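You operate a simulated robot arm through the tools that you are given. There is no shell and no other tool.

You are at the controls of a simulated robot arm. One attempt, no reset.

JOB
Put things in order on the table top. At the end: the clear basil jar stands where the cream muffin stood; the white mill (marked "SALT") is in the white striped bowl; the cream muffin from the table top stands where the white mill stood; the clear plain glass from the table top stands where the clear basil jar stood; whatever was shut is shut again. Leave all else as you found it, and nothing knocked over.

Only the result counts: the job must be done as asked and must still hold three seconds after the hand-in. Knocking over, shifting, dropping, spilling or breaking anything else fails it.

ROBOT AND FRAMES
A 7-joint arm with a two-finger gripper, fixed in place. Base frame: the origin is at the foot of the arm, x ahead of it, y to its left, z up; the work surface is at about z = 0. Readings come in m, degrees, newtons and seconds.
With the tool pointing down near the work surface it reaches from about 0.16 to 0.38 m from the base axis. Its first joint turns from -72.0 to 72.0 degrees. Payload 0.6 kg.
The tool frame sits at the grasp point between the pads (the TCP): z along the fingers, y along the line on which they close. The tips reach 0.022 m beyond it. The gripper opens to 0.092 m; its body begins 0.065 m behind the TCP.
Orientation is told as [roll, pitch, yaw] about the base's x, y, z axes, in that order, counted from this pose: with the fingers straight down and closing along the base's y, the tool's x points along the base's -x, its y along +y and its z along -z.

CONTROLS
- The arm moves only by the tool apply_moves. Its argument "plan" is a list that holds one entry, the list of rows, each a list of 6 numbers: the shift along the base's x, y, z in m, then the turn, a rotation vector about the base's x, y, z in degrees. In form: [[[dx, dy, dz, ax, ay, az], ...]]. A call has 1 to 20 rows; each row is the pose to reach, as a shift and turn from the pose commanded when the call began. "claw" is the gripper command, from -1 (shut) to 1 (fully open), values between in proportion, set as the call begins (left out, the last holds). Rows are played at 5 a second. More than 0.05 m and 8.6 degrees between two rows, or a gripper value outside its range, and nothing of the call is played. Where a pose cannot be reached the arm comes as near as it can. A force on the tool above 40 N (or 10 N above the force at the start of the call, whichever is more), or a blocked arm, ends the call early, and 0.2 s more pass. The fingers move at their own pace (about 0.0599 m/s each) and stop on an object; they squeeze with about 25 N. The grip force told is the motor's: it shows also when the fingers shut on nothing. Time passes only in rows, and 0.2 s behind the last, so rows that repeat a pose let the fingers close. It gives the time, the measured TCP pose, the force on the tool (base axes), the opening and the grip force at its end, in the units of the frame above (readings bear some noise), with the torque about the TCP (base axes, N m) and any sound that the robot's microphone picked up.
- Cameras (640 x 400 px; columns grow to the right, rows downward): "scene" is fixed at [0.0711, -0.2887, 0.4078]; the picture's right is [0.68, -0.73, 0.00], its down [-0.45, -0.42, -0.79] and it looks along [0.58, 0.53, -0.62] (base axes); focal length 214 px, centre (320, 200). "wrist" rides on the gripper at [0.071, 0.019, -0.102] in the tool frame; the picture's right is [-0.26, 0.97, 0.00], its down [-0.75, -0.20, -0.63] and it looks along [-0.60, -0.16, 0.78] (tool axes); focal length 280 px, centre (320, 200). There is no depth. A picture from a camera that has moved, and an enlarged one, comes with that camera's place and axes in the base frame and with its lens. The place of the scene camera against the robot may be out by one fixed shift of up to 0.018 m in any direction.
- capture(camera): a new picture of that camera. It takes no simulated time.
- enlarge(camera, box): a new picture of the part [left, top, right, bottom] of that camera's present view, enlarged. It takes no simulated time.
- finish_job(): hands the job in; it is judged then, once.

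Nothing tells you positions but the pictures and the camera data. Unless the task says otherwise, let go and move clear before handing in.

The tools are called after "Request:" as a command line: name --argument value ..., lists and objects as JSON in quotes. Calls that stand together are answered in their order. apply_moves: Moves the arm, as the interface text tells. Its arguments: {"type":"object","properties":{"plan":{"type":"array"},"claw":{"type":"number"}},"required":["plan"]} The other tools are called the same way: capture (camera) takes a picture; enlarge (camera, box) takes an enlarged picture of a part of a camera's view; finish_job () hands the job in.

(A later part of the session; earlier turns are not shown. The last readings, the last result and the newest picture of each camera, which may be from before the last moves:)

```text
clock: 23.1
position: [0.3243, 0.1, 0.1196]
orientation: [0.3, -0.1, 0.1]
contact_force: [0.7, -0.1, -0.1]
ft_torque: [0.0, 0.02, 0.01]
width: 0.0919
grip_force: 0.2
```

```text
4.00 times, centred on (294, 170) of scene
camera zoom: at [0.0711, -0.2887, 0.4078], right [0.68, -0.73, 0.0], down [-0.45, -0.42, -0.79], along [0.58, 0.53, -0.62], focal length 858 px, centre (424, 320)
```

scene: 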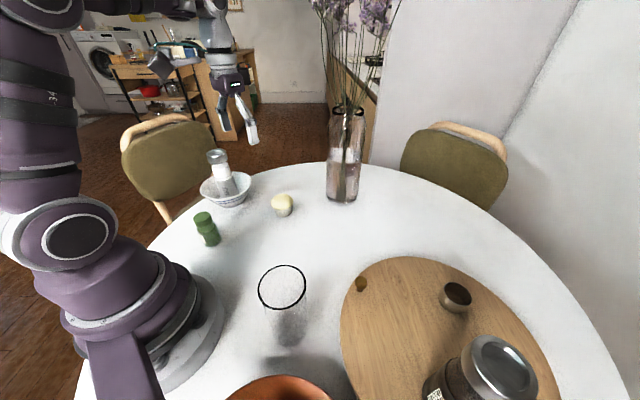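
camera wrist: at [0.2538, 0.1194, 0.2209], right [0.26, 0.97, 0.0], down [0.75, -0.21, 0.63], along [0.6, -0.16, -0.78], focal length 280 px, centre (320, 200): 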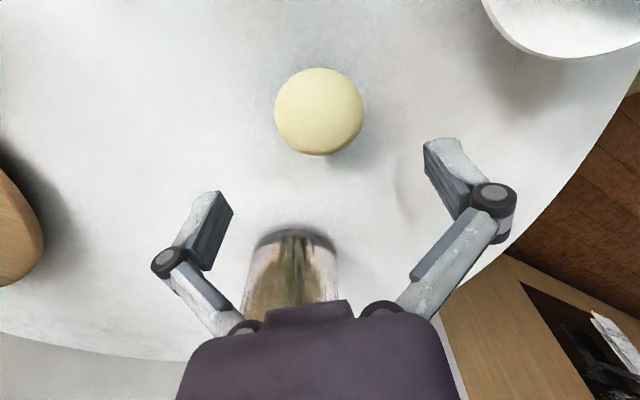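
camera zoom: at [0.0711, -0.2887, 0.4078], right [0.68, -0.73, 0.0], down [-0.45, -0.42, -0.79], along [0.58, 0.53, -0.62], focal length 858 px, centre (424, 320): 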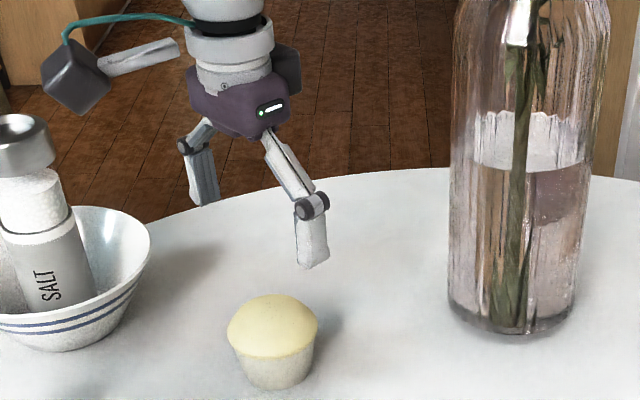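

The alignment is good. I'll descend around the muffin to TCP z ≈ 0.033.

Request:
apply_moves --plan '[[[0, 0, -0.03, 0, 0, 0], [0, 0, -0.06, 0, 0, 0], [0, 0, -0.078, 0, 0, 0], [0, 0, -0.086, 0, 0, 0], [0, 0, -0.086, 0, 0, 0]]]'

Request:
capture --camera "wrist"

Request:
enlarge --camera "scene" --box '[230, 140, 358, 220]'

```text
clock: 24.4
position: [0.326, 0.1013, 0.032]
orientation: [0.1, -0.1, 0.0]
contact_force: [-0.1, 0.0, 0.1]
ft_torque: [0.0, -0.03, -0.02]
width: 0.092
grip_force: 0.0
```

```text
taken
camera wrist: at [0.2545, 0.1205, 0.1345], right [0.26, 0.97, 0.0], down [0.75, -0.21, 0.63], along [0.6, -0.16, -0.78], focal length 280 px, centre (320, 200)
```

wrist: 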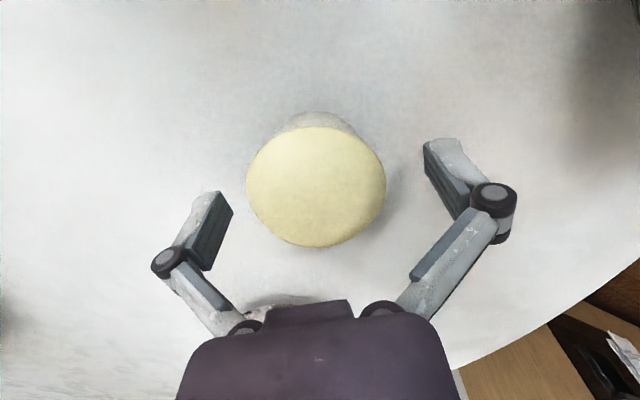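

```text
5.00 times, centred on (294, 180) of scene
camera zoom: at [0.0711, -0.2887, 0.4078], right [0.68, -0.73, 0.0], down [-0.45, -0.42, -0.79], along [0.58, 0.53, -0.62], focal length 1072 px, centre (450, 300)
```

zoom: 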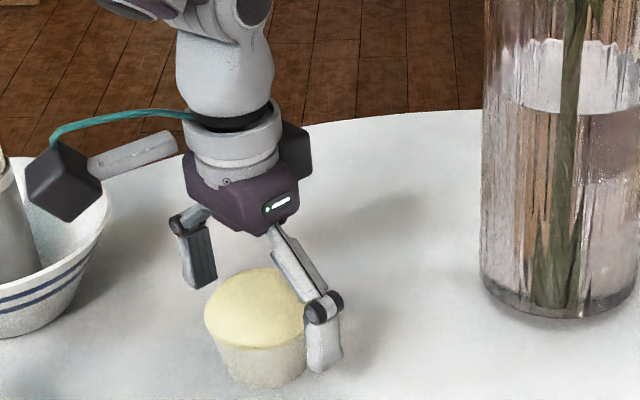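

The fingers straddle the muffin evenly, so I'll close on it.

Request:
apply_moves --plan '[[[0, 0, 0, 0, 0, 0], [0, 0, 0, 0, 0, 0], [0, 0, 0, 0, 0, 0], [0, 0, 0, 0, 0, 0]]]' --claw -1

Request:
capture --camera "wrist"

```text
clock: 25.4
position: [0.3258, 0.0999, 0.0324]
orientation: [0.2, -0.1, -0.1]
contact_force: [-1.4, -2.0, 12.5]
ft_torque: [-0.04, 0.07, 0.06]
width: 0.0572
grip_force: 24.8
```

```text
taken
camera wrist: at [0.2546, 0.1205, 0.1349], right [0.26, 0.97, 0.0], down [0.75, -0.21, 0.63], along [0.61, -0.16, -0.78], focal length 280 px, centre (320, 200)
```

wrist: 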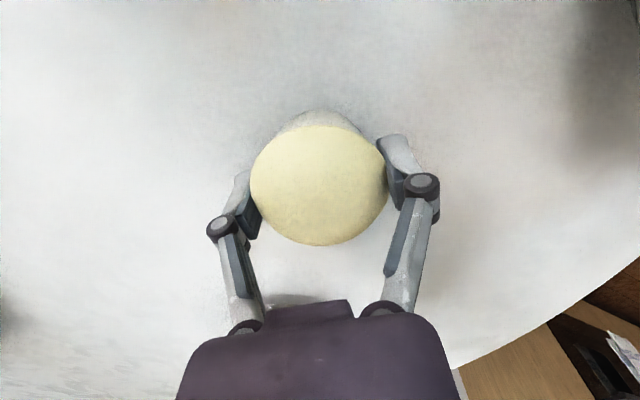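

Request:
apply_moves --plan '[[[0, 0, 0.005, 0, 0, 0], [0, 0, 0.015, 0, 0, 0], [0, 0, 0.03, 0, 0, 0], [0, 0, 0.03, 0, 0, 0]]]'

Request:
capture --camera "wrist"

Request:
enlarge --camera "scene" --box '[230, 140, 358, 220]'

```text
clock: 26.4
position: [0.3262, 0.101, 0.0619]
orientation: [0.1, -0.1, 0.0]
contact_force: [-0.4, 0.5, 0.0]
ft_torque: [-0.03, -0.02, 0.02]
width: 0.0568
grip_force: 24.5
```

```text
taken
camera wrist: at [0.2549, 0.121, 0.1645], right [0.26, 0.97, 0.0], down [0.75, -0.21, 0.63], along [0.6, -0.16, -0.78], focal length 280 px, centre (320, 200)
```

wrist: 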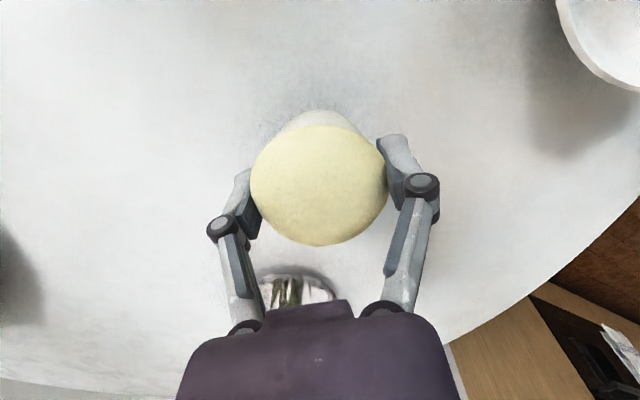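

```text
5.00 times, centred on (294, 180) of scene
camera zoom: at [0.0711, -0.2887, 0.4078], right [0.68, -0.73, 0.0], down [-0.45, -0.42, -0.79], along [0.58, 0.53, -0.62], focal length 1072 px, centre (450, 300)
```

zoom: 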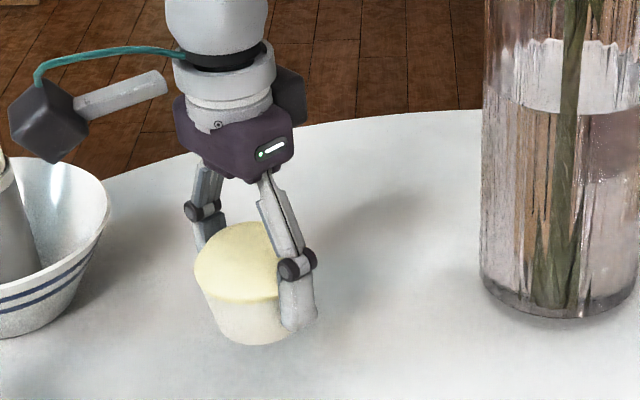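

The muffin is lifted cleanly. I'll carry it high on an inner arc to just in front of the spot where the salt mill stood, turning to yaw -90.

Request:
apply_moves --plan '[[[-0.013, -0.008, 0.03, 0, 0, -7.5], [-0.03, -0.02, 0.06, 0, 0, -15], [-0.047, -0.038, 0.09, 0, 0, -22.5], [-0.06, -0.062, 0.112, 0, 0, -30], [-0.069, -0.092, 0.125, 0, 0, -37.5], [-0.074, -0.125, 0.128, 0, 0, -45], [-0.075, -0.158, 0.128, 0, 0, -52.5], [-0.075, -0.191, 0.128, 0, 0, -60], [-0.077, -0.224, 0.128, 0, 0, -67.5], [-0.081, -0.255, 0.128, 0, 0, -75], [-0.086, -0.285, 0.128, 0, 0, -82.5], [-0.09, -0.31, 0.12, 0, 0, -90], [-0.09, -0.31, 0.12, 0, 0, -90]]]'

Request:
capture --camera "wrist"

Request:
capture --camera "scene"

```text
clock: 29.1
position: [0.2351, -0.2126, 0.1846]
orientation: [0.2, -0.1, -90.1]
contact_force: [0.2, 0.6, -0.7]
ft_torque: [-0.02, 0.01, -0.03]
width: 0.0564
grip_force: 24.9
```

```text
taken
camera wrist: at [0.2549, -0.1399, 0.2868], right [0.96, -0.26, 0.0], down [-0.21, -0.75, 0.63], along [-0.16, -0.6, -0.78], focal length 280 px, centre (320, 200)
```

wrist: 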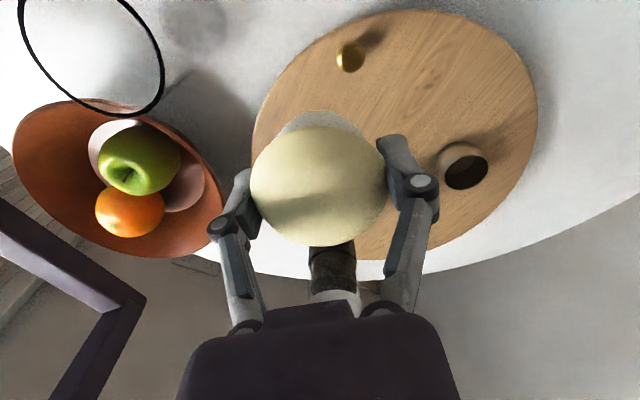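

```text
taken
```

scene: 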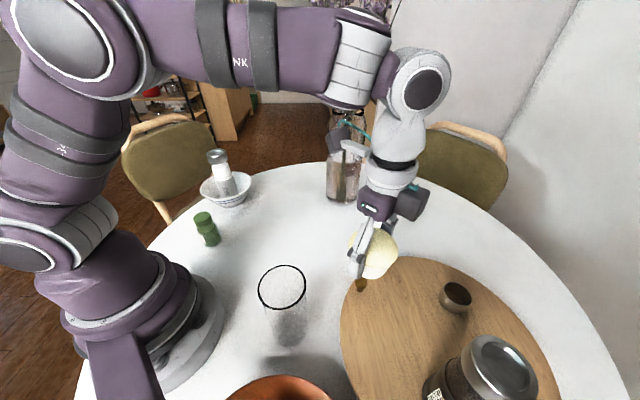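

Request:
apply_moves --plan '[[[-0.0005, -0.018, -0.02, 0, 0, 0], [-0.001, -0.036, -0.04, 0, 0, 0], [-0.0015, -0.0535, -0.06, 0, 0, 0], [-0.0015, -0.0535, -0.08, 0, 0, 0], [-0.0015, -0.0535, -0.09, 0, 0, 0], [-0.0015, -0.0535, -0.09, 0, 0, 0]]]'

Request:
capture --camera "wrist"

Request:
enlarge --camera "scene" --box '[320, 200, 544, 340]'

```text
clock: 30.6
position: [0.2331, -0.2643, 0.0941]
orientation: [0.3, -0.1, -90.0]
contact_force: [0.5, -0.1, 0.2]
ft_torque: [0.0, -0.01, 0.02]
width: 0.0563
grip_force: 25.1
```

```text
taken
camera wrist: at [0.2532, -0.1928, 0.1965], right [0.97, -0.26, 0.0], down [-0.21, -0.75, 0.63], along [-0.16, -0.6, -0.78], focal length 280 px, centre (320, 200)
```

wrist: 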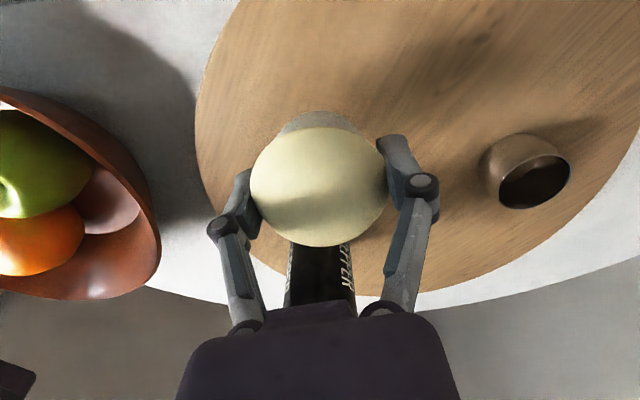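

```text
2.86 times, centred on (432, 270) of scene
camera zoom: at [0.0711, -0.2888, 0.4078], right [0.68, -0.73, 0.0], down [-0.45, -0.42, -0.79], along [0.58, 0.53, -0.62], focal length 613 px, centre (0, 0)
```

zoom: 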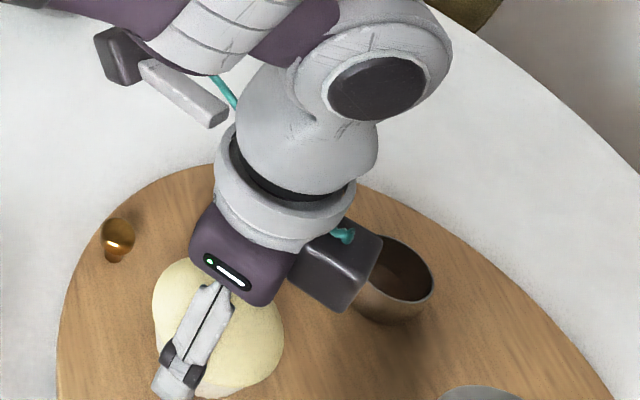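

The muffin is above the mill's old spot, and the gripper's side box clears the pepper mill by about 2 cm. I'll lower carefully towards the board.

Request:
apply_moves --plan '[[[0, 0, -0.008, 0, 0, 0], [0, 0, -0.015, 0, 0, 0], [0, 0, -0.02, 0, 0, 0], [0, 0, -0.02, 0, 0, 0]]]'

Request:
enlarge --camera "wrist" --box '[220, 80, 420, 205]'

Request:
enlarge --camera "scene" --box '[320, 220, 544, 360]'

```text
clock: 31.6
position: [0.2344, -0.2636, 0.074]
orientation: [0.2, -0.1, -90.0]
contact_force: [0.8, -0.5, -0.7]
ft_torque: [0.02, 0.04, 0.02]
width: 0.0564
grip_force: 25.2
```

```text
3.20 times, centred on (320, 142) of wrist
camera zoom: at [0.2536, -0.1912, 0.1756], right [0.97, -0.26, 0.0], down [-0.21, -0.75, 0.63], along [-0.16, -0.6, -0.78], focal length 897 px, centre (320, 384)
```

zoom: 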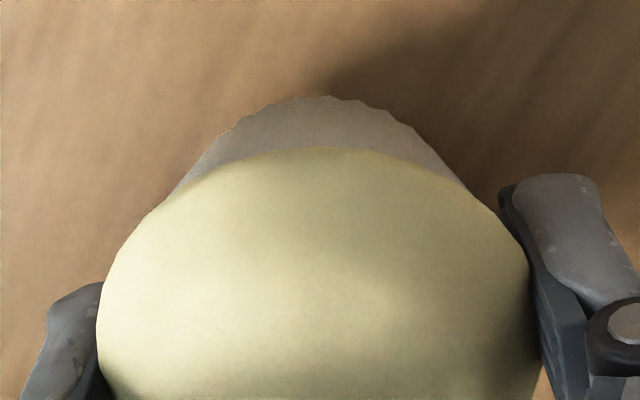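

```text
2.86 times, centred on (432, 290) of scene
camera zoom: at [0.0711, -0.2887, 0.4078], right [0.68, -0.73, 0.0], down [-0.45, -0.42, -0.79], along [0.58, 0.53, -0.62], focal length 613 px, centre (0, -57)
```

zoom: 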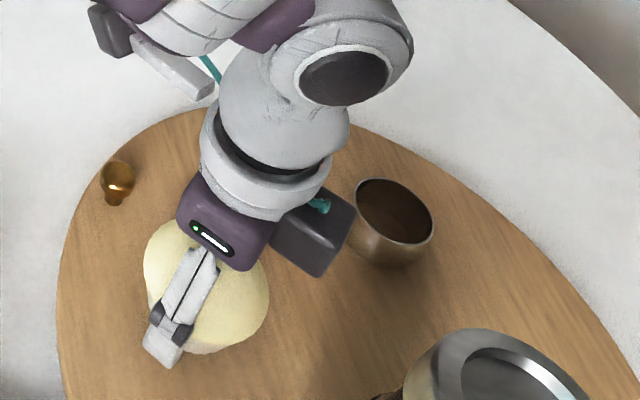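

Request:
apply_moves --plan '[[[0, 0, -0.001, 0, 0, 0], [0, 0, -0.002, 0, 0, 0], [0, 0, -0.002, 0, 0, 0]]]'

Request:
apply_moves --plan '[[[0, 0, -0.0005, 0, 0, 0], [0, 0, -0.001, 0, 0, 0], [0, 0, -0.001, 0, 0, 0]]]'

Request:
apply_moves --plan '[[[0, 0, -0.0005, 0, 0, 0], [0, 0, -0.001, 0, 0, 0], [0, 0, -0.001, 0, 0, 0]]]'

```text
clock: 32.4
position: [0.2332, -0.2626, 0.0726]
orientation: [0.2, -0.1, -90.1]
contact_force: [0.0, -0.1, -0.2]
ft_torque: [-0.01, 0.01, 0.03]
width: 0.0563
grip_force: 24.5
```

```text
clock: 33.1
position: [0.2347, -0.263, 0.0714]
orientation: [0.2, -0.1, -90.0]
contact_force: [-0.1, -0.1, -0.8]
ft_torque: [0.01, 0.04, 0.01]
width: 0.0564
grip_force: 25.0
```

```text
clock: 34.0
position: [0.2354, -0.261, 0.0705]
orientation: [0.3, -0.1, -90.0]
contact_force: [0.4, 0.0, -0.9]
ft_torque: [0.0, -0.03, 0.03]
width: 0.0567
grip_force: 25.0
```

No contact yet, so I'll continue in 1 mm steps.

Request:
apply_moves --plan '[[[0, 0, -0.0005, 0, 0, 0], [0, 0, -0.001, 0, 0, 0], [0, 0, -0.001, 0, 0, 0]]]'

Request:
apply_moves --plan '[[[0, 0, -0.0005, 0, 0, 0], [0, 0, -0.001, 0, 0, 0], [0, 0, -0.001, 0, 0, 0]]]'

Request:
apply_moves --plan '[[[0, 0, -0.0005, 0, 0, 0], [0, 0, -0.001, 0, 0, 0], [0, 0, -0.001, 0, 0, 0]]]'

```text
clock: 34.8
position: [0.2348, -0.2627, 0.0681]
orientation: [0.1, -0.1, -90.0]
contact_force: [-1.1, -0.1, -0.6]
ft_torque: [0.02, 0.01, 0.01]
width: 0.0563
grip_force: 25.0
```

```text
clock: 35.5
position: [0.2346, -0.2623, 0.0669]
orientation: [0.2, -0.1, -90.0]
contact_force: [-0.5, -0.8, 0.0]
ft_torque: [0.0, 0.02, 0.03]
width: 0.0563
grip_force: 24.9
```

```text
clock: 36.4
position: [0.235, -0.2628, 0.0658]
orientation: [0.2, -0.2, -90.1]
contact_force: [-0.5, 0.1, -1.3]
ft_torque: [-0.01, 0.0, 0.02]
width: 0.056
grip_force: 24.6
```

Request:
apply_moves --plan '[[[0, 0, -0.0005, 0, 0, 0], [0, 0, -0.001, 0, 0, 0], [0, 0, -0.001, 0, 0, 0]]]'

Request:
apply_moves --plan '[[[0, 0, -0.0005, 0, 0, 0], [0, 0, -0.001, 0, 0, 0], [0, 0, -0.001, 0, 0, 0]]]'

Request:
enlarge --camera "wrist" --box '[220, 80, 420, 205]'

Request:
enlarge --camera "scene" --box '[340, 260, 452, 330]'

```text
clock: 37.1
position: [0.2349, -0.2626, 0.0651]
orientation: [0.2, -0.1, -90.0]
contact_force: [0.4, 0.8, -0.2]
ft_torque: [0.01, 0.03, 0.02]
width: 0.0562
grip_force: 24.6
```

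```text
clock: 38.0
position: [0.2346, -0.2625, 0.0638]
orientation: [0.2, -0.1, -90.0]
contact_force: [0.2, 0.5, -1.0]
ft_torque: [0.03, 0.0, -0.06]
width: 0.056
grip_force: 25.0
```

```text
3.20 times, centred on (320, 142) of wrist
camera zoom: at [0.2537, -0.1912, 0.1661], right [0.97, -0.26, 0.0], down [-0.21, -0.75, 0.63], along [-0.16, -0.6, -0.78], focal length 897 px, centre (320, 384)
```

zoom: 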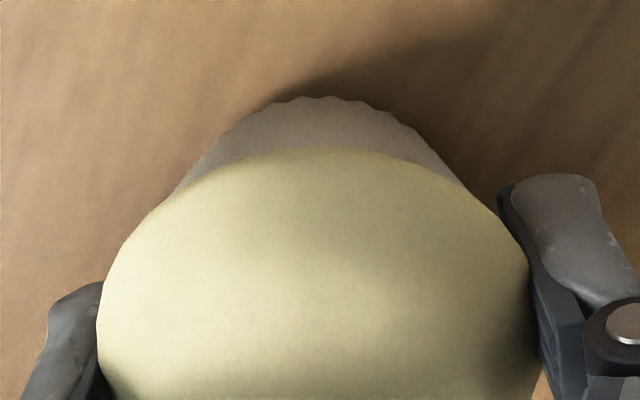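

```text
5.71 times, centred on (396, 295) of scene
camera zoom: at [0.0711, -0.2887, 0.4078], right [0.68, -0.73, 0.0], down [-0.45, -0.42, -0.79], along [0.58, 0.53, -0.62], focal length 1226 px, centre (-114, -343)
```

zoom: 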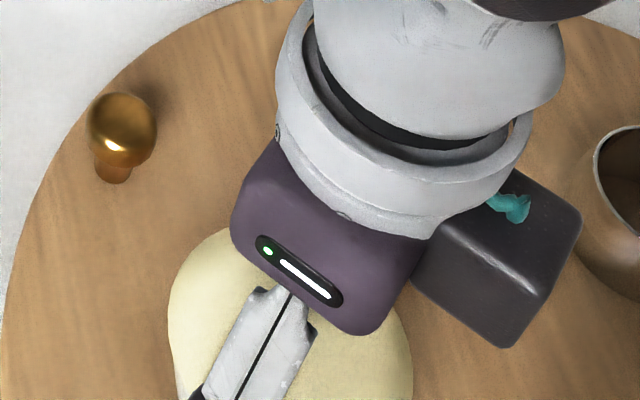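

Request:
apply_moves --plan '[[[0, 0, -0.0005, 0, 0, 0], [0, 0, -0.001, 0, 0, 0], [0, 0, -0.001, 0, 0, 0]]]'

Request:
apply_moves --plan '[[[0, 0, -0.0005, 0, 0, 0], [0, 0, -0.001, 0, 0, 0], [0, 0, -0.001, 0, 0, 0]]]'

Request:
apply_moves --plan '[[[0, 0, -0.0005, 0, 0, 0], [0, 0, -0.001, 0, 0, 0], [0, 0, -0.001, 0, 0, 0]]]'

```text
clock: 38.8
position: [0.2353, -0.2621, 0.0639]
orientation: [0.2, -0.1, -90.0]
contact_force: [-0.5, -0.2, -0.9]
ft_torque: [-0.01, 0.0, 0.0]
width: 0.056
grip_force: 25.0
```

```text
clock: 39.5
position: [0.2342, -0.2636, 0.0636]
orientation: [0.2, -0.1, -90.0]
contact_force: [0.6, -0.1, -1.4]
ft_torque: [0.01, -0.02, 0.01]
width: 0.0558
grip_force: 24.7
```

```text
clock: 40.4
position: [0.2346, -0.2634, 0.0627]
orientation: [0.3, -0.1, -89.9]
contact_force: [0.2, -0.1, -0.4]
ft_torque: [-0.01, 0.01, 0.02]
width: 0.0557
grip_force: 24.9
```

Request:
apply_moves --plan '[[[0, 0, -0.0005, 0, 0, 0], [0, 0, -0.001, 0, 0, 0], [0, 0, -0.001, 0, 0, 0]]]'

Request:
enlarge --camera "wrist" --box '[260, 90, 380, 165]'

```text
clock: 41.1
position: [0.2346, -0.2638, 0.0608]
orientation: [0.3, -0.3, -90.0]
contact_force: [-1.6, 1.7, 16.3]
ft_torque: [0.06, 0.01, 0.04]
width: 0.056
grip_force: 25.1
```

```text
5.33 times, centred on (320, 128) of wrist
camera zoom: at [0.2543, -0.1914, 0.1627], right [0.97, -0.26, 0.0], down [-0.21, -0.75, 0.63], along [-0.16, -0.61, -0.78], focal length 1495 px, centre (320, 587)
```

zoom: 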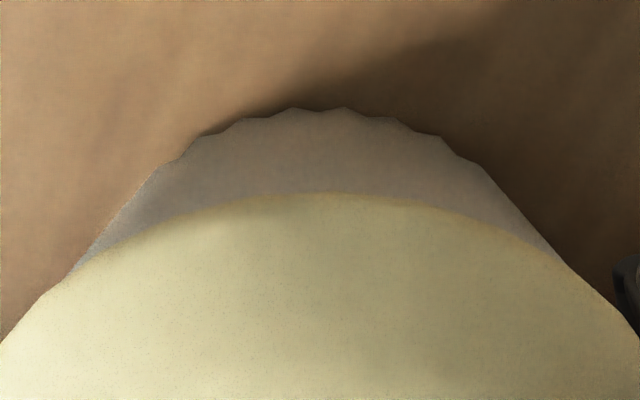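

There's firm flat contact now, which puts the board top at about z = 0.028. I'll release the muffin.

Request:
apply_moves --plan '[[[0, 0, 0, 0, 0, 0], [0, 0, 0, 0, 0, 0], [0, 0, 0, 0, 0, 0]]]' --claw 0.8

Request:
capture --camera "wrist"

```text
clock: 42.0
position: [0.2348, -0.263, 0.0597]
orientation: [0.2, -0.2, -90.0]
contact_force: [-0.1, 0.3, 0.8]
ft_torque: [-0.01, 0.01, 0.02]
width: 0.0826
grip_force: 0.0
```

```text
taken
camera wrist: at [0.2542, -0.1913, 0.1622], right [0.97, -0.26, 0.0], down [-0.21, -0.75, 0.63], along [-0.16, -0.6, -0.78], focal length 280 px, centre (320, 200)
```

wrist: 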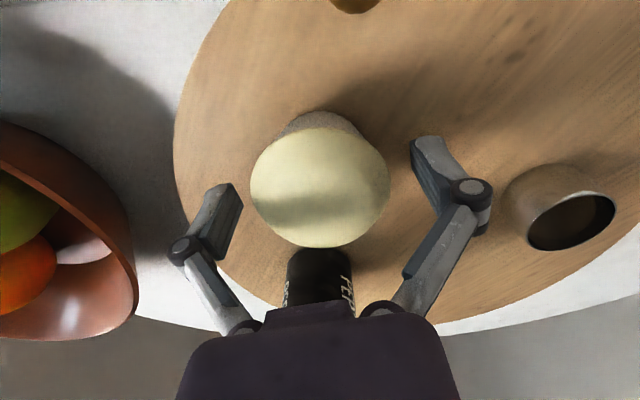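

The muffin is released and standing. I'll rise straight up, clear the pepper mill and back away, then verify.

Request:
apply_moves --plan '[[[0, 0, 0.015, 0, 0, 0], [0, 0, 0.045, 0, 0, 0], [0, 0, 0.08, 0, 0, 0], [0, 0, 0.11, 0, 0, 0], [0, 0.035, 0.13, 0, 0, 0], [0.005, 0.075, 0.145, 0, 0, 0], [0.01, 0.115, 0.15, 0, 0, 0], [0.01, 0.155, 0.16, 0, 0, 0], [0.01, 0.155, 0.16, 0, 0, 0]]]'

Request:
capture --camera "wrist"

Request:
capture --camera "scene"

Request:
enlarge --camera "scene" --box '[220, 240, 580, 400]'

```text
clock: 44.0
position: [0.246, -0.1101, 0.2184]
orientation: [0.2, 0.0, -90.0]
contact_force: [0.4, 0.2, 0.0]
ft_torque: [-0.01, 0.0, 0.03]
width: 0.0827
grip_force: 0.1
```

```text
taken
camera wrist: at [0.265, -0.0379, 0.3216], right [0.97, -0.26, 0.0], down [-0.21, -0.75, 0.63], along [-0.16, -0.6, -0.78], focal length 280 px, centre (320, 200)
```

wrist: 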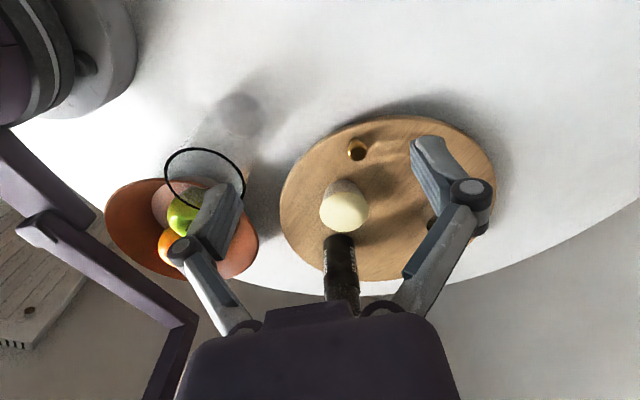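

```text
taken
```

scene: 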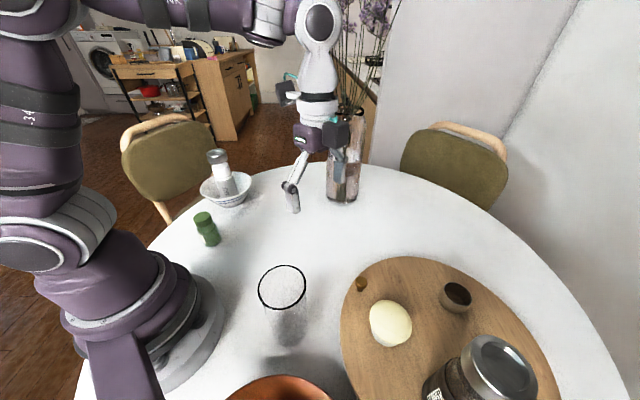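

```text
1.78 times, centred on (400, 320) of scene
camera zoom: at [0.0711, -0.2887, 0.4078], right [0.68, -0.73, 0.0], down [-0.45, -0.42, -0.79], along [0.58, 0.53, -0.62], focal length 381 px, centre (178, -13)
```

zoom: 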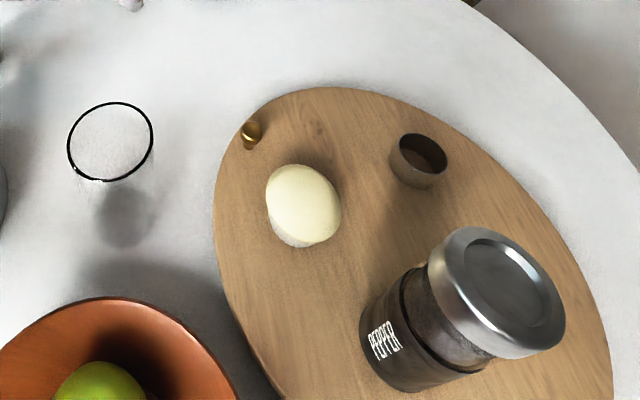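

The muffin stands where the mill was, and the rest of the board looks unchanged. Now I'll go and look at the basil jar.

Request:
apply_moves --plan '[[[-0.004, 0.012, 0.003, 0, 0, 7.5], [-0.008, 0.024, 0.006, 0, 0, 15], [-0.012, 0.036, 0.009, 0, 0, 22.5], [-0.016, 0.048, 0.012, 0, 0, 30], [-0.02, 0.06, 0.015, 0, 0, 37.5], [-0.024, 0.072, 0.018, 0, 0, 45], [-0.028, 0.084, 0.021, 0, 0, 52.5], [-0.032, 0.096, 0.024, 0, 0, 60], [-0.036, 0.108, 0.027, 0, 0, 67.5], [-0.04, 0.12, 0.03, 0, 0, 75], [-0.044, 0.132, 0.033, 0, 0, 82.5], [-0.048, 0.144, 0.036, 0, 0, 90], [-0.052, 0.156, 0.039, 0, 0, 97.5], [-0.056, 0.168, 0.042, 0, 0, 105], [-0.06, 0.18, 0.045, 0, 0, 112.5], [-0.065, 0.19, 0.047, 0, 0, 120], [-0.07, 0.2, 0.049, 0, 0, 127.5], [-0.076, 0.21, 0.05, 0, 0, 135], [-0.076, 0.21, 0.05, 0, 0, 135]]]'

Request:
capture --camera "wrist"

Request:
capture --camera "scene"

```text
clock: 48.0
position: [0.1675, 0.1022, 0.2701]
orientation: [0.2, -0.1, 45.0]
contact_force: [-0.4, 0.8, -0.4]
ft_torque: [0.0, -0.03, 0.0]
width: 0.0828
grip_force: 0.1
```

```text
taken
camera wrist: at [0.1042, 0.0662, 0.3723], right [-0.5, 0.87, 0.0], down [0.68, 0.39, 0.63], along [0.54, 0.31, -0.78], focal length 280 px, centre (320, 200)
```

wrist: 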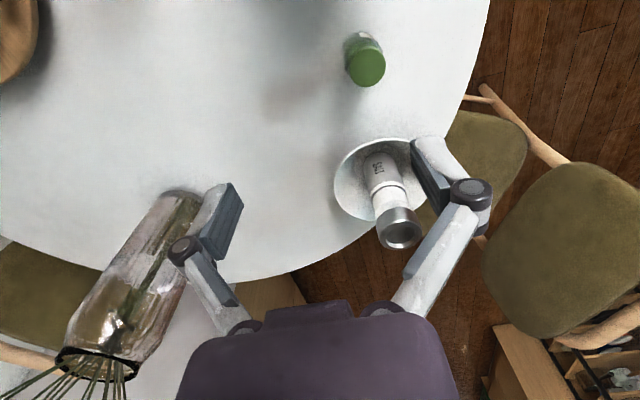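

```text
taken
```

scene: 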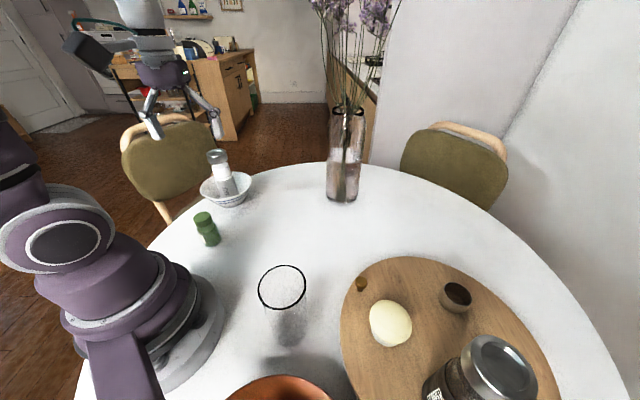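

Request:
enlarge --camera "wrist" --box '[320, 20, 416, 80]'

Request:
enlarge --camera "scene" --box '[178, 200, 242, 250]'

```text
6.67 times, centred on (368, 50) of wrist
camera zoom: at [0.1042, 0.0662, 0.3723], right [-0.5, 0.87, 0.0], down [0.68, 0.39, 0.63], along [0.54, 0.31, -0.78], focal length 1869 px, centre (0, 1200)
```

zoom: 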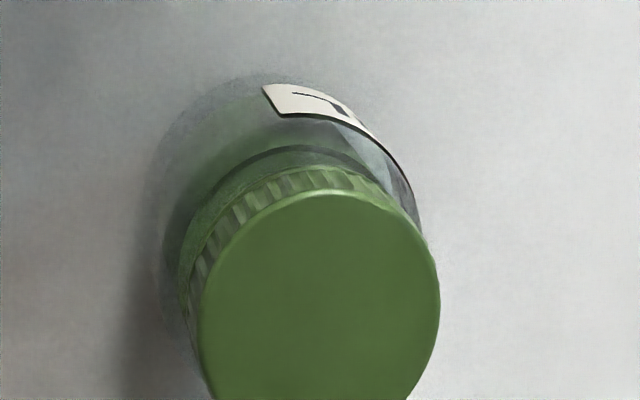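

```text
8.00 times, centred on (210, 225) of scene
camera zoom: at [0.0711, -0.2887, 0.4078], right [0.68, -0.73, 0.0], down [-0.45, -0.42, -0.79], along [0.58, 0.53, -0.62], focal length 1716 px, centre (1200, 0)
```

zoom: 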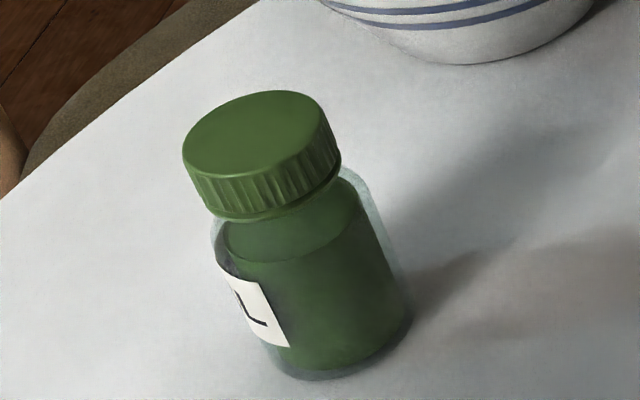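

The basil jar's base is near (0.1405, 0.1465), about 0.048 m wide and 0.07 m tall. I'll move above it with yaw 0 and check alignment.

Request:
apply_moves --plan '[[[-0.004, 0.006, -0.015, 0, 0, -7], [-0.008, 0.013, -0.035, 0, 0, -14], [-0.012, 0.02, -0.055, 0, 0, -21], [-0.017, 0.028, -0.078, 0, 0, -28], [-0.022, 0.036, -0.1, 0, 0, -35], [-0.026, 0.042, -0.12, 0, 0, -41], [-0.0272, 0.044, -0.137, 0, 0, -45], [-0.0272, 0.044, -0.137, 0, 0, -45]]]' --claw 1

Request:
capture --camera "wrist"

Request:
capture --camera "scene"

```text
clock: 49.8
position: [0.1398, 0.146, 0.1328]
orientation: [0.2, -0.1, 0.1]
contact_force: [0.8, 0.4, 0.1]
ft_torque: [0.03, -0.03, 0.02]
width: 0.092
grip_force: 0.0
```

```text
taken
camera wrist: at [0.0696, 0.166, 0.2351], right [0.26, 0.96, 0.0], down [0.75, -0.21, 0.63], along [0.6, -0.16, -0.78], focal length 280 px, centre (320, 200)
```

wrist: 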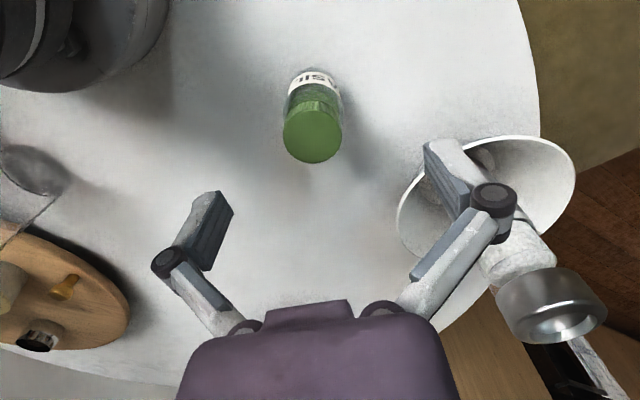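

```text
taken
```

scene: 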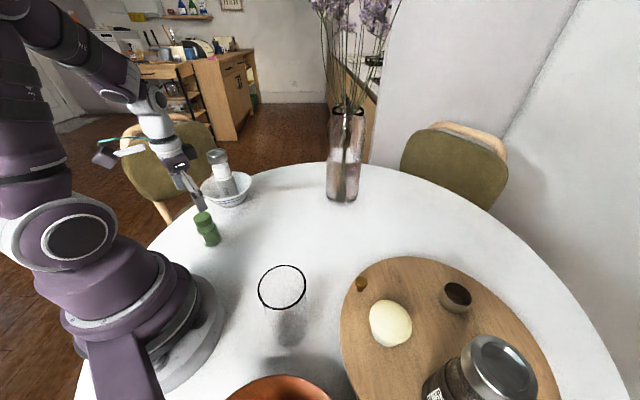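

Request:
enlarge --camera "wrist" --box '[250, 50, 410, 150]'

Request:
enlarge --camera "wrist" --box '[240, 90, 400, 190]'

```text
4.00 times, centred on (330, 100) of wrist
camera zoom: at [0.0696, 0.166, 0.2351], right [0.26, 0.96, 0.0], down [0.75, -0.21, 0.63], along [0.6, -0.16, -0.78], focal length 1122 px, centre (280, 600)
```

zoom: 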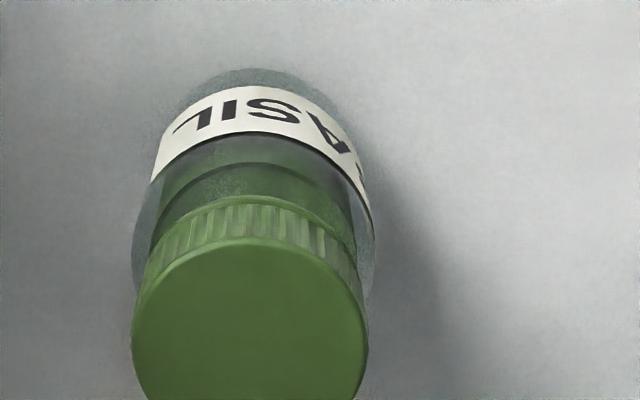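

```text
4.00 times, centred on (320, 140) of wrist
camera zoom: at [0.0696, 0.166, 0.2351], right [0.26, 0.96, 0.0], down [0.75, -0.21, 0.63], along [0.6, -0.16, -0.78], focal length 1122 px, centre (320, 440)
```

zoom: 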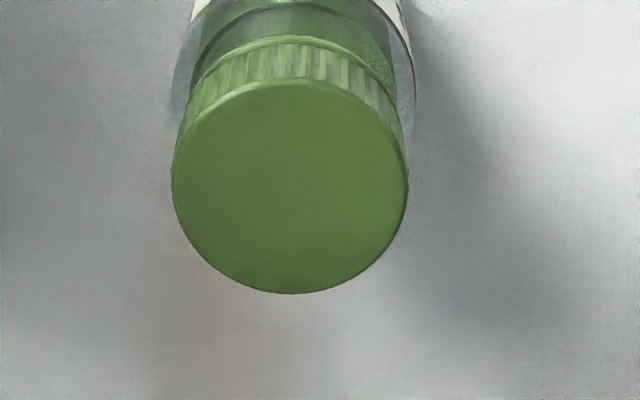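

The jar's cap triangulates to about (0.1415, 0.142), so I need a 5 mm correction in y. I'll apply it and go partway down, then check again.

Request:
apply_moves --plan '[[[0.001, -0.005, 0, 0, 0, 0], [0.001, -0.005, -0.02, 0, 0, 0], [0.001, -0.005, -0.035, 0, 0, 0], [0.001, -0.005, -0.035, 0, 0, 0]]]'

Request:
capture --camera "wrist"

Request:
enlarge --camera "scene" --box '[150, 170, 278, 250]'

```text
clock: 50.8
position: [0.1406, 0.1404, 0.0985]
orientation: [0.2, -0.2, 0.0]
contact_force: [0.2, 0.7, 0.5]
ft_torque: [-0.02, -0.02, 0.01]
width: 0.0923
grip_force: 0.0
```

```text
taken
camera wrist: at [0.0707, 0.1608, 0.2006], right [0.26, 0.97, 0.0], down [0.75, -0.21, 0.63], along [0.6, -0.16, -0.78], focal length 280 px, centre (320, 200)
```

wrist: 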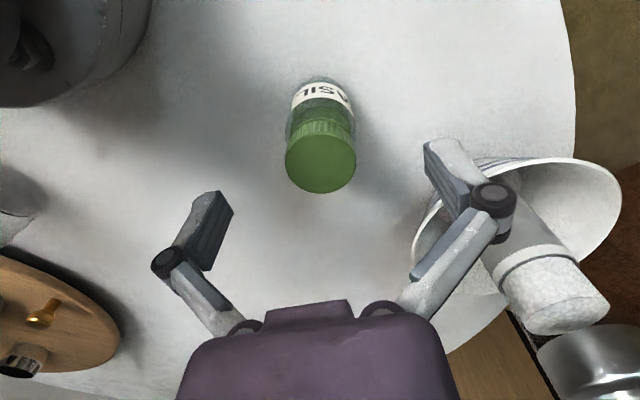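

```text
5.00 times, centred on (214, 210) of scene
camera zoom: at [0.0711, -0.2887, 0.4078], right [0.68, -0.73, 0.0], down [-0.45, -0.42, -0.79], along [0.58, 0.53, -0.62], focal length 1072 px, centre (850, 150)
```

zoom: 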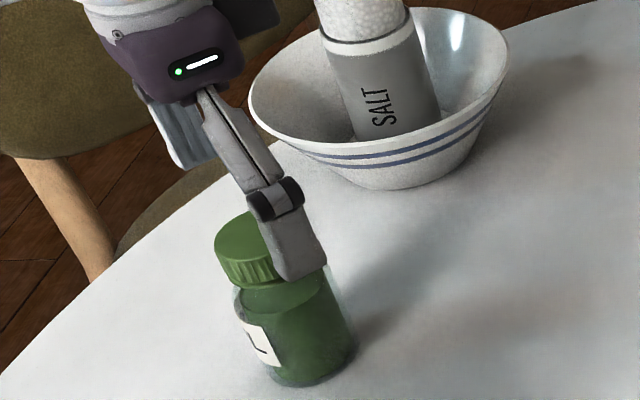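

The jar is now centred between the fingers at (0.1417, 0.1418). I'll descend to its body.

Request:
apply_moves --plan '[[[0, 0, -0.02, 0, 0, 0], [0, 0, -0.04, 0, 0, 0], [0, 0, -0.057, 0, 0, 0], [0, 0, -0.064, 0, 0, 0], [0, 0, -0.064, 0, 0, 0]]]'

Request:
capture --camera "wrist"

Request:
enlarge --camera "scene" --box '[150, 170, 278, 250]'

```text
clock: 52.0
position: [0.1424, 0.1408, 0.0334]
orientation: [0.3, 0.0, 0.0]
contact_force: [-0.1, 0.0, 0.1]
ft_torque: [0.03, -0.01, -0.01]
width: 0.092
grip_force: 0.1
```

```text
taken
camera wrist: at [0.0718, 0.1609, 0.1366], right [0.26, 0.97, 0.0], down [0.75, -0.21, 0.63], along [0.6, -0.16, -0.78], focal length 280 px, centre (320, 200)
```

wrist: 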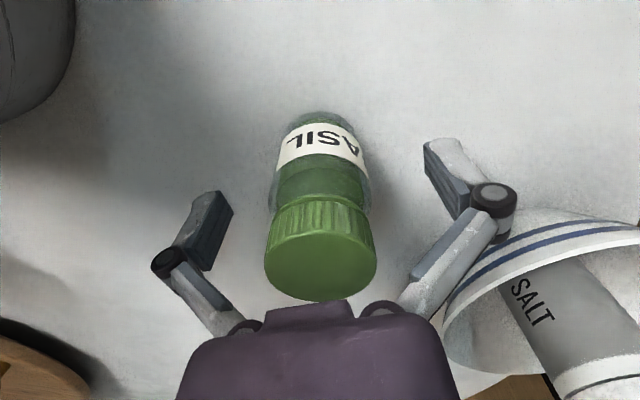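

```text
5.00 times, centred on (214, 210) of scene
camera zoom: at [0.0711, -0.2887, 0.4078], right [0.68, -0.73, 0.0], down [-0.45, -0.42, -0.79], along [0.58, 0.53, -0.62], focal length 1072 px, centre (850, 150)
```

zoom: 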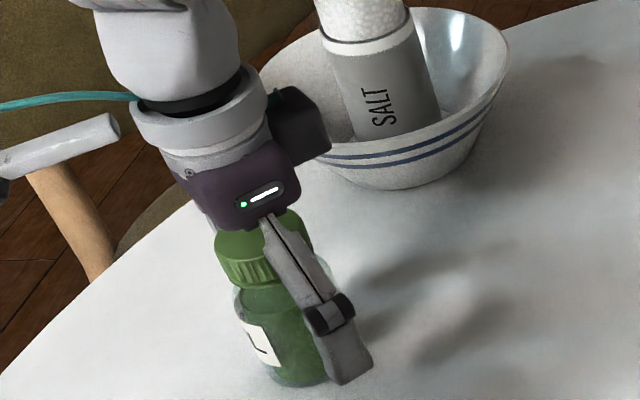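

Request:
apply_moves --plan '[[[0, 0, 0, 0, 0, 0], [0, 0, 0, 0, 0, 0], [0, 0, 0, 0, 0, 0], [0, 0, 0, 0, 0, 0], [0, 0, 0, 0, 0, 0]]]' --claw -1

Request:
capture --camera "wrist"

```text
clock: 53.1
position: [0.1416, 0.141, 0.0347]
orientation: [0.2, -0.1, 0.1]
contact_force: [-1.4, 0.1, 11.1]
ft_torque: [-0.07, 0.04, 0.02]
width: 0.0415
grip_force: 24.7
```

```text
taken
camera wrist: at [0.0718, 0.1609, 0.1368], right [0.26, 0.97, 0.0], down [0.75, -0.21, 0.63], along [0.6, -0.16, -0.78], focal length 280 px, centre (320, 200)
```

wrist: 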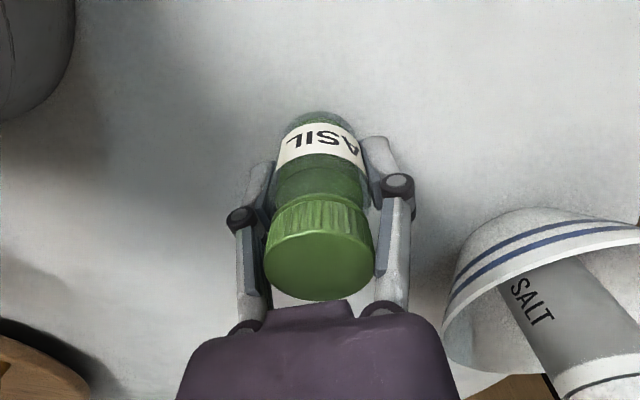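

The jar is gripped at 0.0415 m. I'll lift and check.

Request:
apply_moves --plan '[[[0, 0, 0.005, 0, 0, 0], [0, 0, 0.015, 0, 0, 0], [0, 0, 0.035, 0, 0, 0], [0, 0, 0.06, 0, 0, 0], [0, 0, 0.06, 0, 0, 0]]]'

Request:
capture --camera "wrist"

Request:
enlarge --camera "scene" --box '[150, 150, 278, 250]'

```text
clock: 54.4
position: [0.1415, 0.1397, 0.0962]
orientation: [0.3, -0.2, -0.1]
contact_force: [0.0, 0.4, -1.8]
ft_torque: [0.01, 0.0, 0.0]
width: 0.041
grip_force: 24.6
```

```text
taken
camera wrist: at [0.0711, 0.1603, 0.1977], right [0.26, 0.97, 0.0], down [0.75, -0.21, 0.63], along [0.6, -0.16, -0.78], focal length 280 px, centre (320, 200)
```

wrist: 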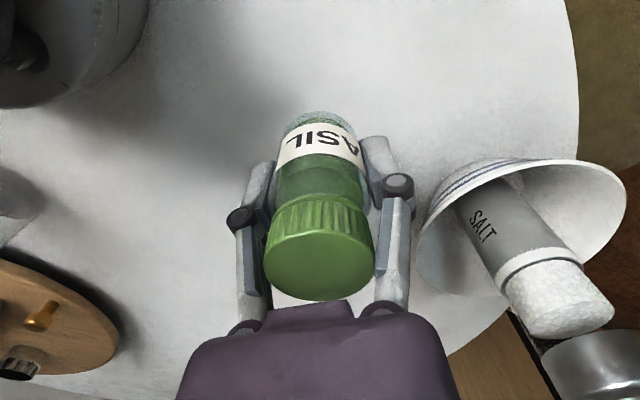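

```text
4.00 times, centred on (214, 200) of scene
camera zoom: at [0.0711, -0.2887, 0.4078], right [0.68, -0.73, 0.0], down [-0.45, -0.42, -0.79], along [0.58, 0.53, -0.62], focal length 858 px, centre (744, 200)
```

zoom: 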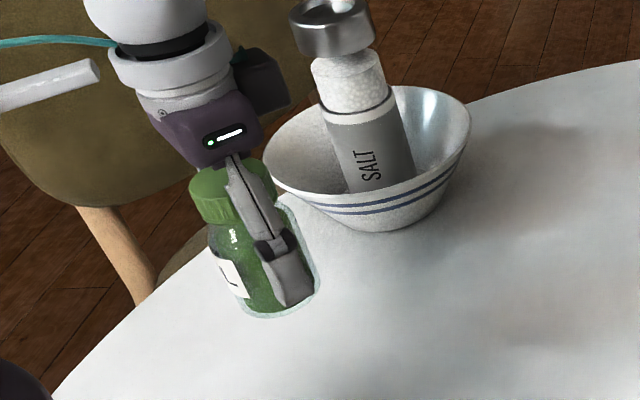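

The jar is lifted cleanly. I'll carry it to the muffin's old spot at (0.3245, 0.0995).

Request:
apply_moves --plan '[[[0.02, -0.005, 0.004, 0, 0, 0], [0.05, -0.0115, 0.004, 0, 0, 0], [0.08, -0.0185, 0.004, 0, 0, 0], [0.11, -0.0255, 0.004, 0, 0, 0], [0.14, -0.032, 0.004, 0, 0, 0], [0.165, -0.038, 0.0, 0, 0, 0], [0.1824, -0.0418, -0.005, 0, 0, 0], [0.1824, -0.0418, -0.02, 0, 0, 0], [0.1824, -0.0418, -0.035, 0, 0, 0], [0.1824, -0.0418, -0.045, 0, 0, 0], [0.1824, -0.0418, -0.05, 0, 0, 0], [0.1824, -0.0418, -0.05, 0, 0, 0]]]'

Request:
capture --camera "wrist"

Request:
enlarge --camera "scene" --box '[230, 140, 358, 220]'

```text
clock: 57.0
position: [0.3251, 0.1001, 0.0434]
orientation: [0.2, -0.2, -0.1]
contact_force: [-0.1, 0.6, -1.3]
ft_torque: [-0.01, -0.02, -0.01]
width: 0.0412
grip_force: 24.6
```

```text
taken
camera wrist: at [0.2544, 0.1193, 0.1462], right [0.26, 0.97, 0.0], down [0.75, -0.21, 0.63], along [0.6, -0.16, -0.78], focal length 280 px, centre (320, 200)
```

wrist: 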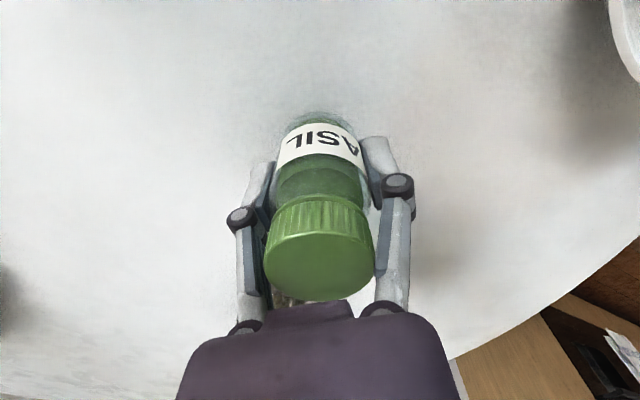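

```text
5.00 times, centred on (294, 180) of scene
camera zoom: at [0.0711, -0.2887, 0.4078], right [0.68, -0.73, 0.0], down [-0.45, -0.42, -0.79], along [0.58, 0.53, -0.62], focal length 1072 px, centre (450, 300)
```

zoom: 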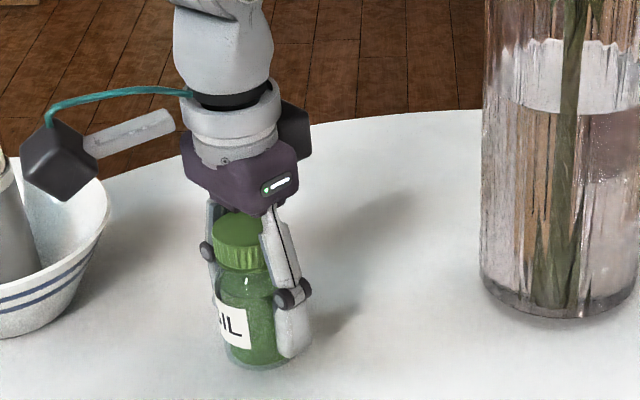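

It's aligned, with the jar's bottom about 9 mm above the table. I'll lower gently in small steps.

Request:
apply_moves --plan '[[[-0.0005, -0.0005, -0.003, 0, 0, 0], [-0.0005, -0.0005, -0.006, 0, 0, 0], [-0.0005, -0.0005, -0.007, 0, 0, 0], [-0.0005, -0.0005, -0.007, 0, 0, 0]]]'

Request:
apply_moves --plan '[[[0, 0, -0.0005, 0, 0, 0], [0, 0, -0.001, 0, 0, 0], [0, 0, -0.001, 0, 0, 0]]]'

```text
clock: 58.0
position: [0.3241, 0.0973, 0.0372]
orientation: [0.2, -0.2, 0.1]
contact_force: [-0.1, 0.2, -0.8]
ft_torque: [-0.04, -0.02, -0.03]
width: 0.0411
grip_force: 24.5
```

```text
clock: 58.8
position: [0.3245, 0.0999, 0.0354]
orientation: [0.1, -0.1, -0.1]
contact_force: [-0.2, 1.5, -1.4]
ft_torque: [-0.01, -0.01, -0.01]
width: 0.0408
grip_force: 25.1
```

Request:
apply_moves --plan '[[[0, 0, -0.0005, 0, 0, 0], [0, 0, -0.001, 0, 0, 0], [0, 0, -0.001, 0, 0, 0]]]'

```text
clock: 59.5
position: [0.3245, 0.0986, 0.0364]
orientation: [0.2, -0.1, -0.1]
contact_force: [0.1, -0.3, -1.1]
ft_torque: [-0.03, 0.0, 0.01]
width: 0.0408
grip_force: 24.3
```

No contact yet, so I'll continue by 1 mm.

Request:
apply_moves --plan '[[[0, 0, -0.0005, 0, 0, 0], [0, 0, -0.001, 0, 0, 0], [0, 0, -0.001, 0, 0, 0]]]'

```text
clock: 60.4
position: [0.3239, 0.0991, 0.0341]
orientation: [0.1, 0.0, 0.0]
contact_force: [-4.0, -2.7, 10.5]
ft_torque: [-0.1, 0.11, 0.02]
width: 0.0411
grip_force: 24.7
```

The jar has touched the table, so I'll release it.

Request:
apply_moves --plan '[[[0, 0, 0, 0, 0, 0], [0, 0, 0, 0, 0, 0], [0, 0, 0, 0, 0, 0], [0, 0, 0, 0, 0, 0]]]' --claw 0.9

Request:
capture --camera "wrist"

Request:
enlarge --camera "scene" --box '[230, 140, 358, 220]'

```text
clock: 61.4
position: [0.3246, 0.0989, 0.034]
orientation: [0.2, -0.1, 0.0]
contact_force: [-0.4, -0.8, -0.1]
ft_torque: [0.01, -0.01, 0.0]
width: 0.0876
grip_force: 0.0
```

```text
taken
camera wrist: at [0.2535, 0.1187, 0.1365], right [0.26, 0.97, 0.0], down [0.75, -0.21, 0.63], along [0.6, -0.16, -0.78], focal length 280 px, centre (320, 200)
```

wrist: 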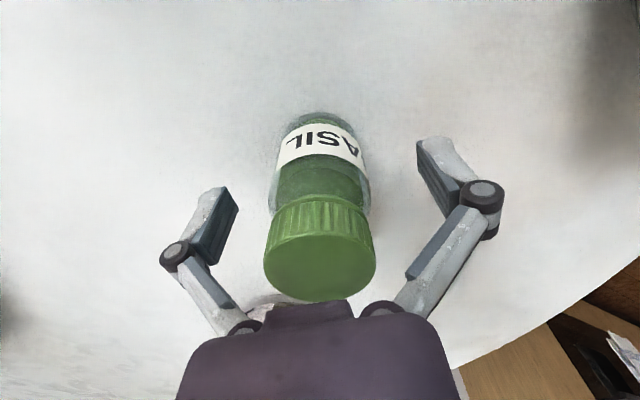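

```text
5.00 times, centred on (294, 180) of scene
camera zoom: at [0.0711, -0.2887, 0.4078], right [0.68, -0.73, 0.0], down [-0.45, -0.42, -0.79], along [0.58, 0.53, -0.62], focal length 1072 px, centre (450, 300)
```

zoom: 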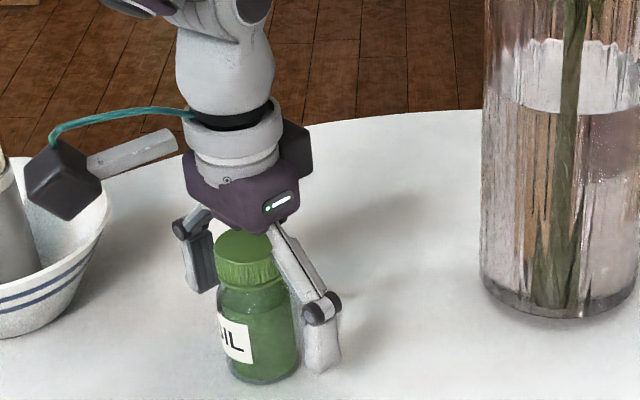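

The jar stands upright at the muffin's old spot. I'll rise clear of it and travel to above the glass.

Request:
apply_moves --plan '[[[0, 0, 0.03, 0, 0, 0], [0, 0, 0.075, 0, 0, 0], [0, 0, 0.12, 0, 0, 0], [-0.023, -0.03, 0.135, 0, 0, 0], [-0.046, -0.06, 0.145, 0, 0, 0], [-0.07, -0.09, 0.155, 0, 0, 0], [-0.093, -0.12, 0.16, 0, 0, 0], [-0.116, -0.15, 0.17, 0, 0, 0], [-0.139, -0.18, 0.175, 0, 0, 0], [-0.162, -0.21, 0.175, 0, 0, 0], [-0.1815, -0.2375, 0.175, 0, 0, 0], [-0.1815, -0.2375, 0.175, 0, 0, 0]]]' --claw 1

Request:
capture --camera "wrist"

Request:
capture --camera "scene"

```text
clock: 64.0
position: [0.1427, -0.1401, 0.2097]
orientation: [0.2, -0.2, 0.0]
contact_force: [-0.4, -0.3, -0.4]
ft_torque: [0.01, -0.01, 0.03]
width: 0.0921
grip_force: 0.0
```

```text
taken
camera wrist: at [0.0713, -0.12, 0.3105], right [0.26, 0.97, 0.0], down [0.75, -0.21, 0.63], along [0.6, -0.16, -0.78], focal length 280 px, centre (320, 200)
```

wrist: 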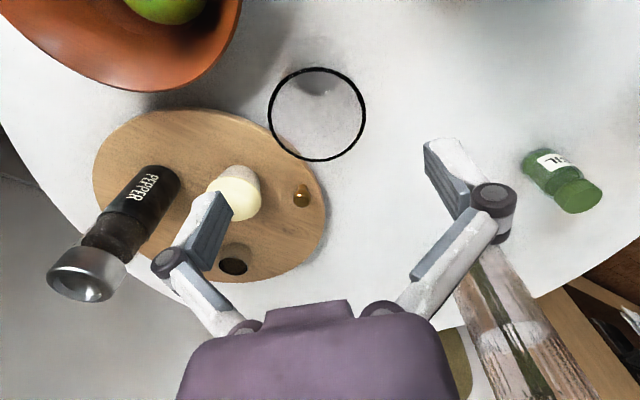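

```text
taken
```

scene: 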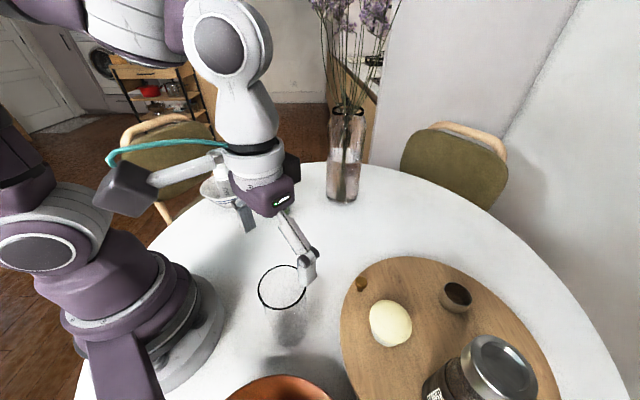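

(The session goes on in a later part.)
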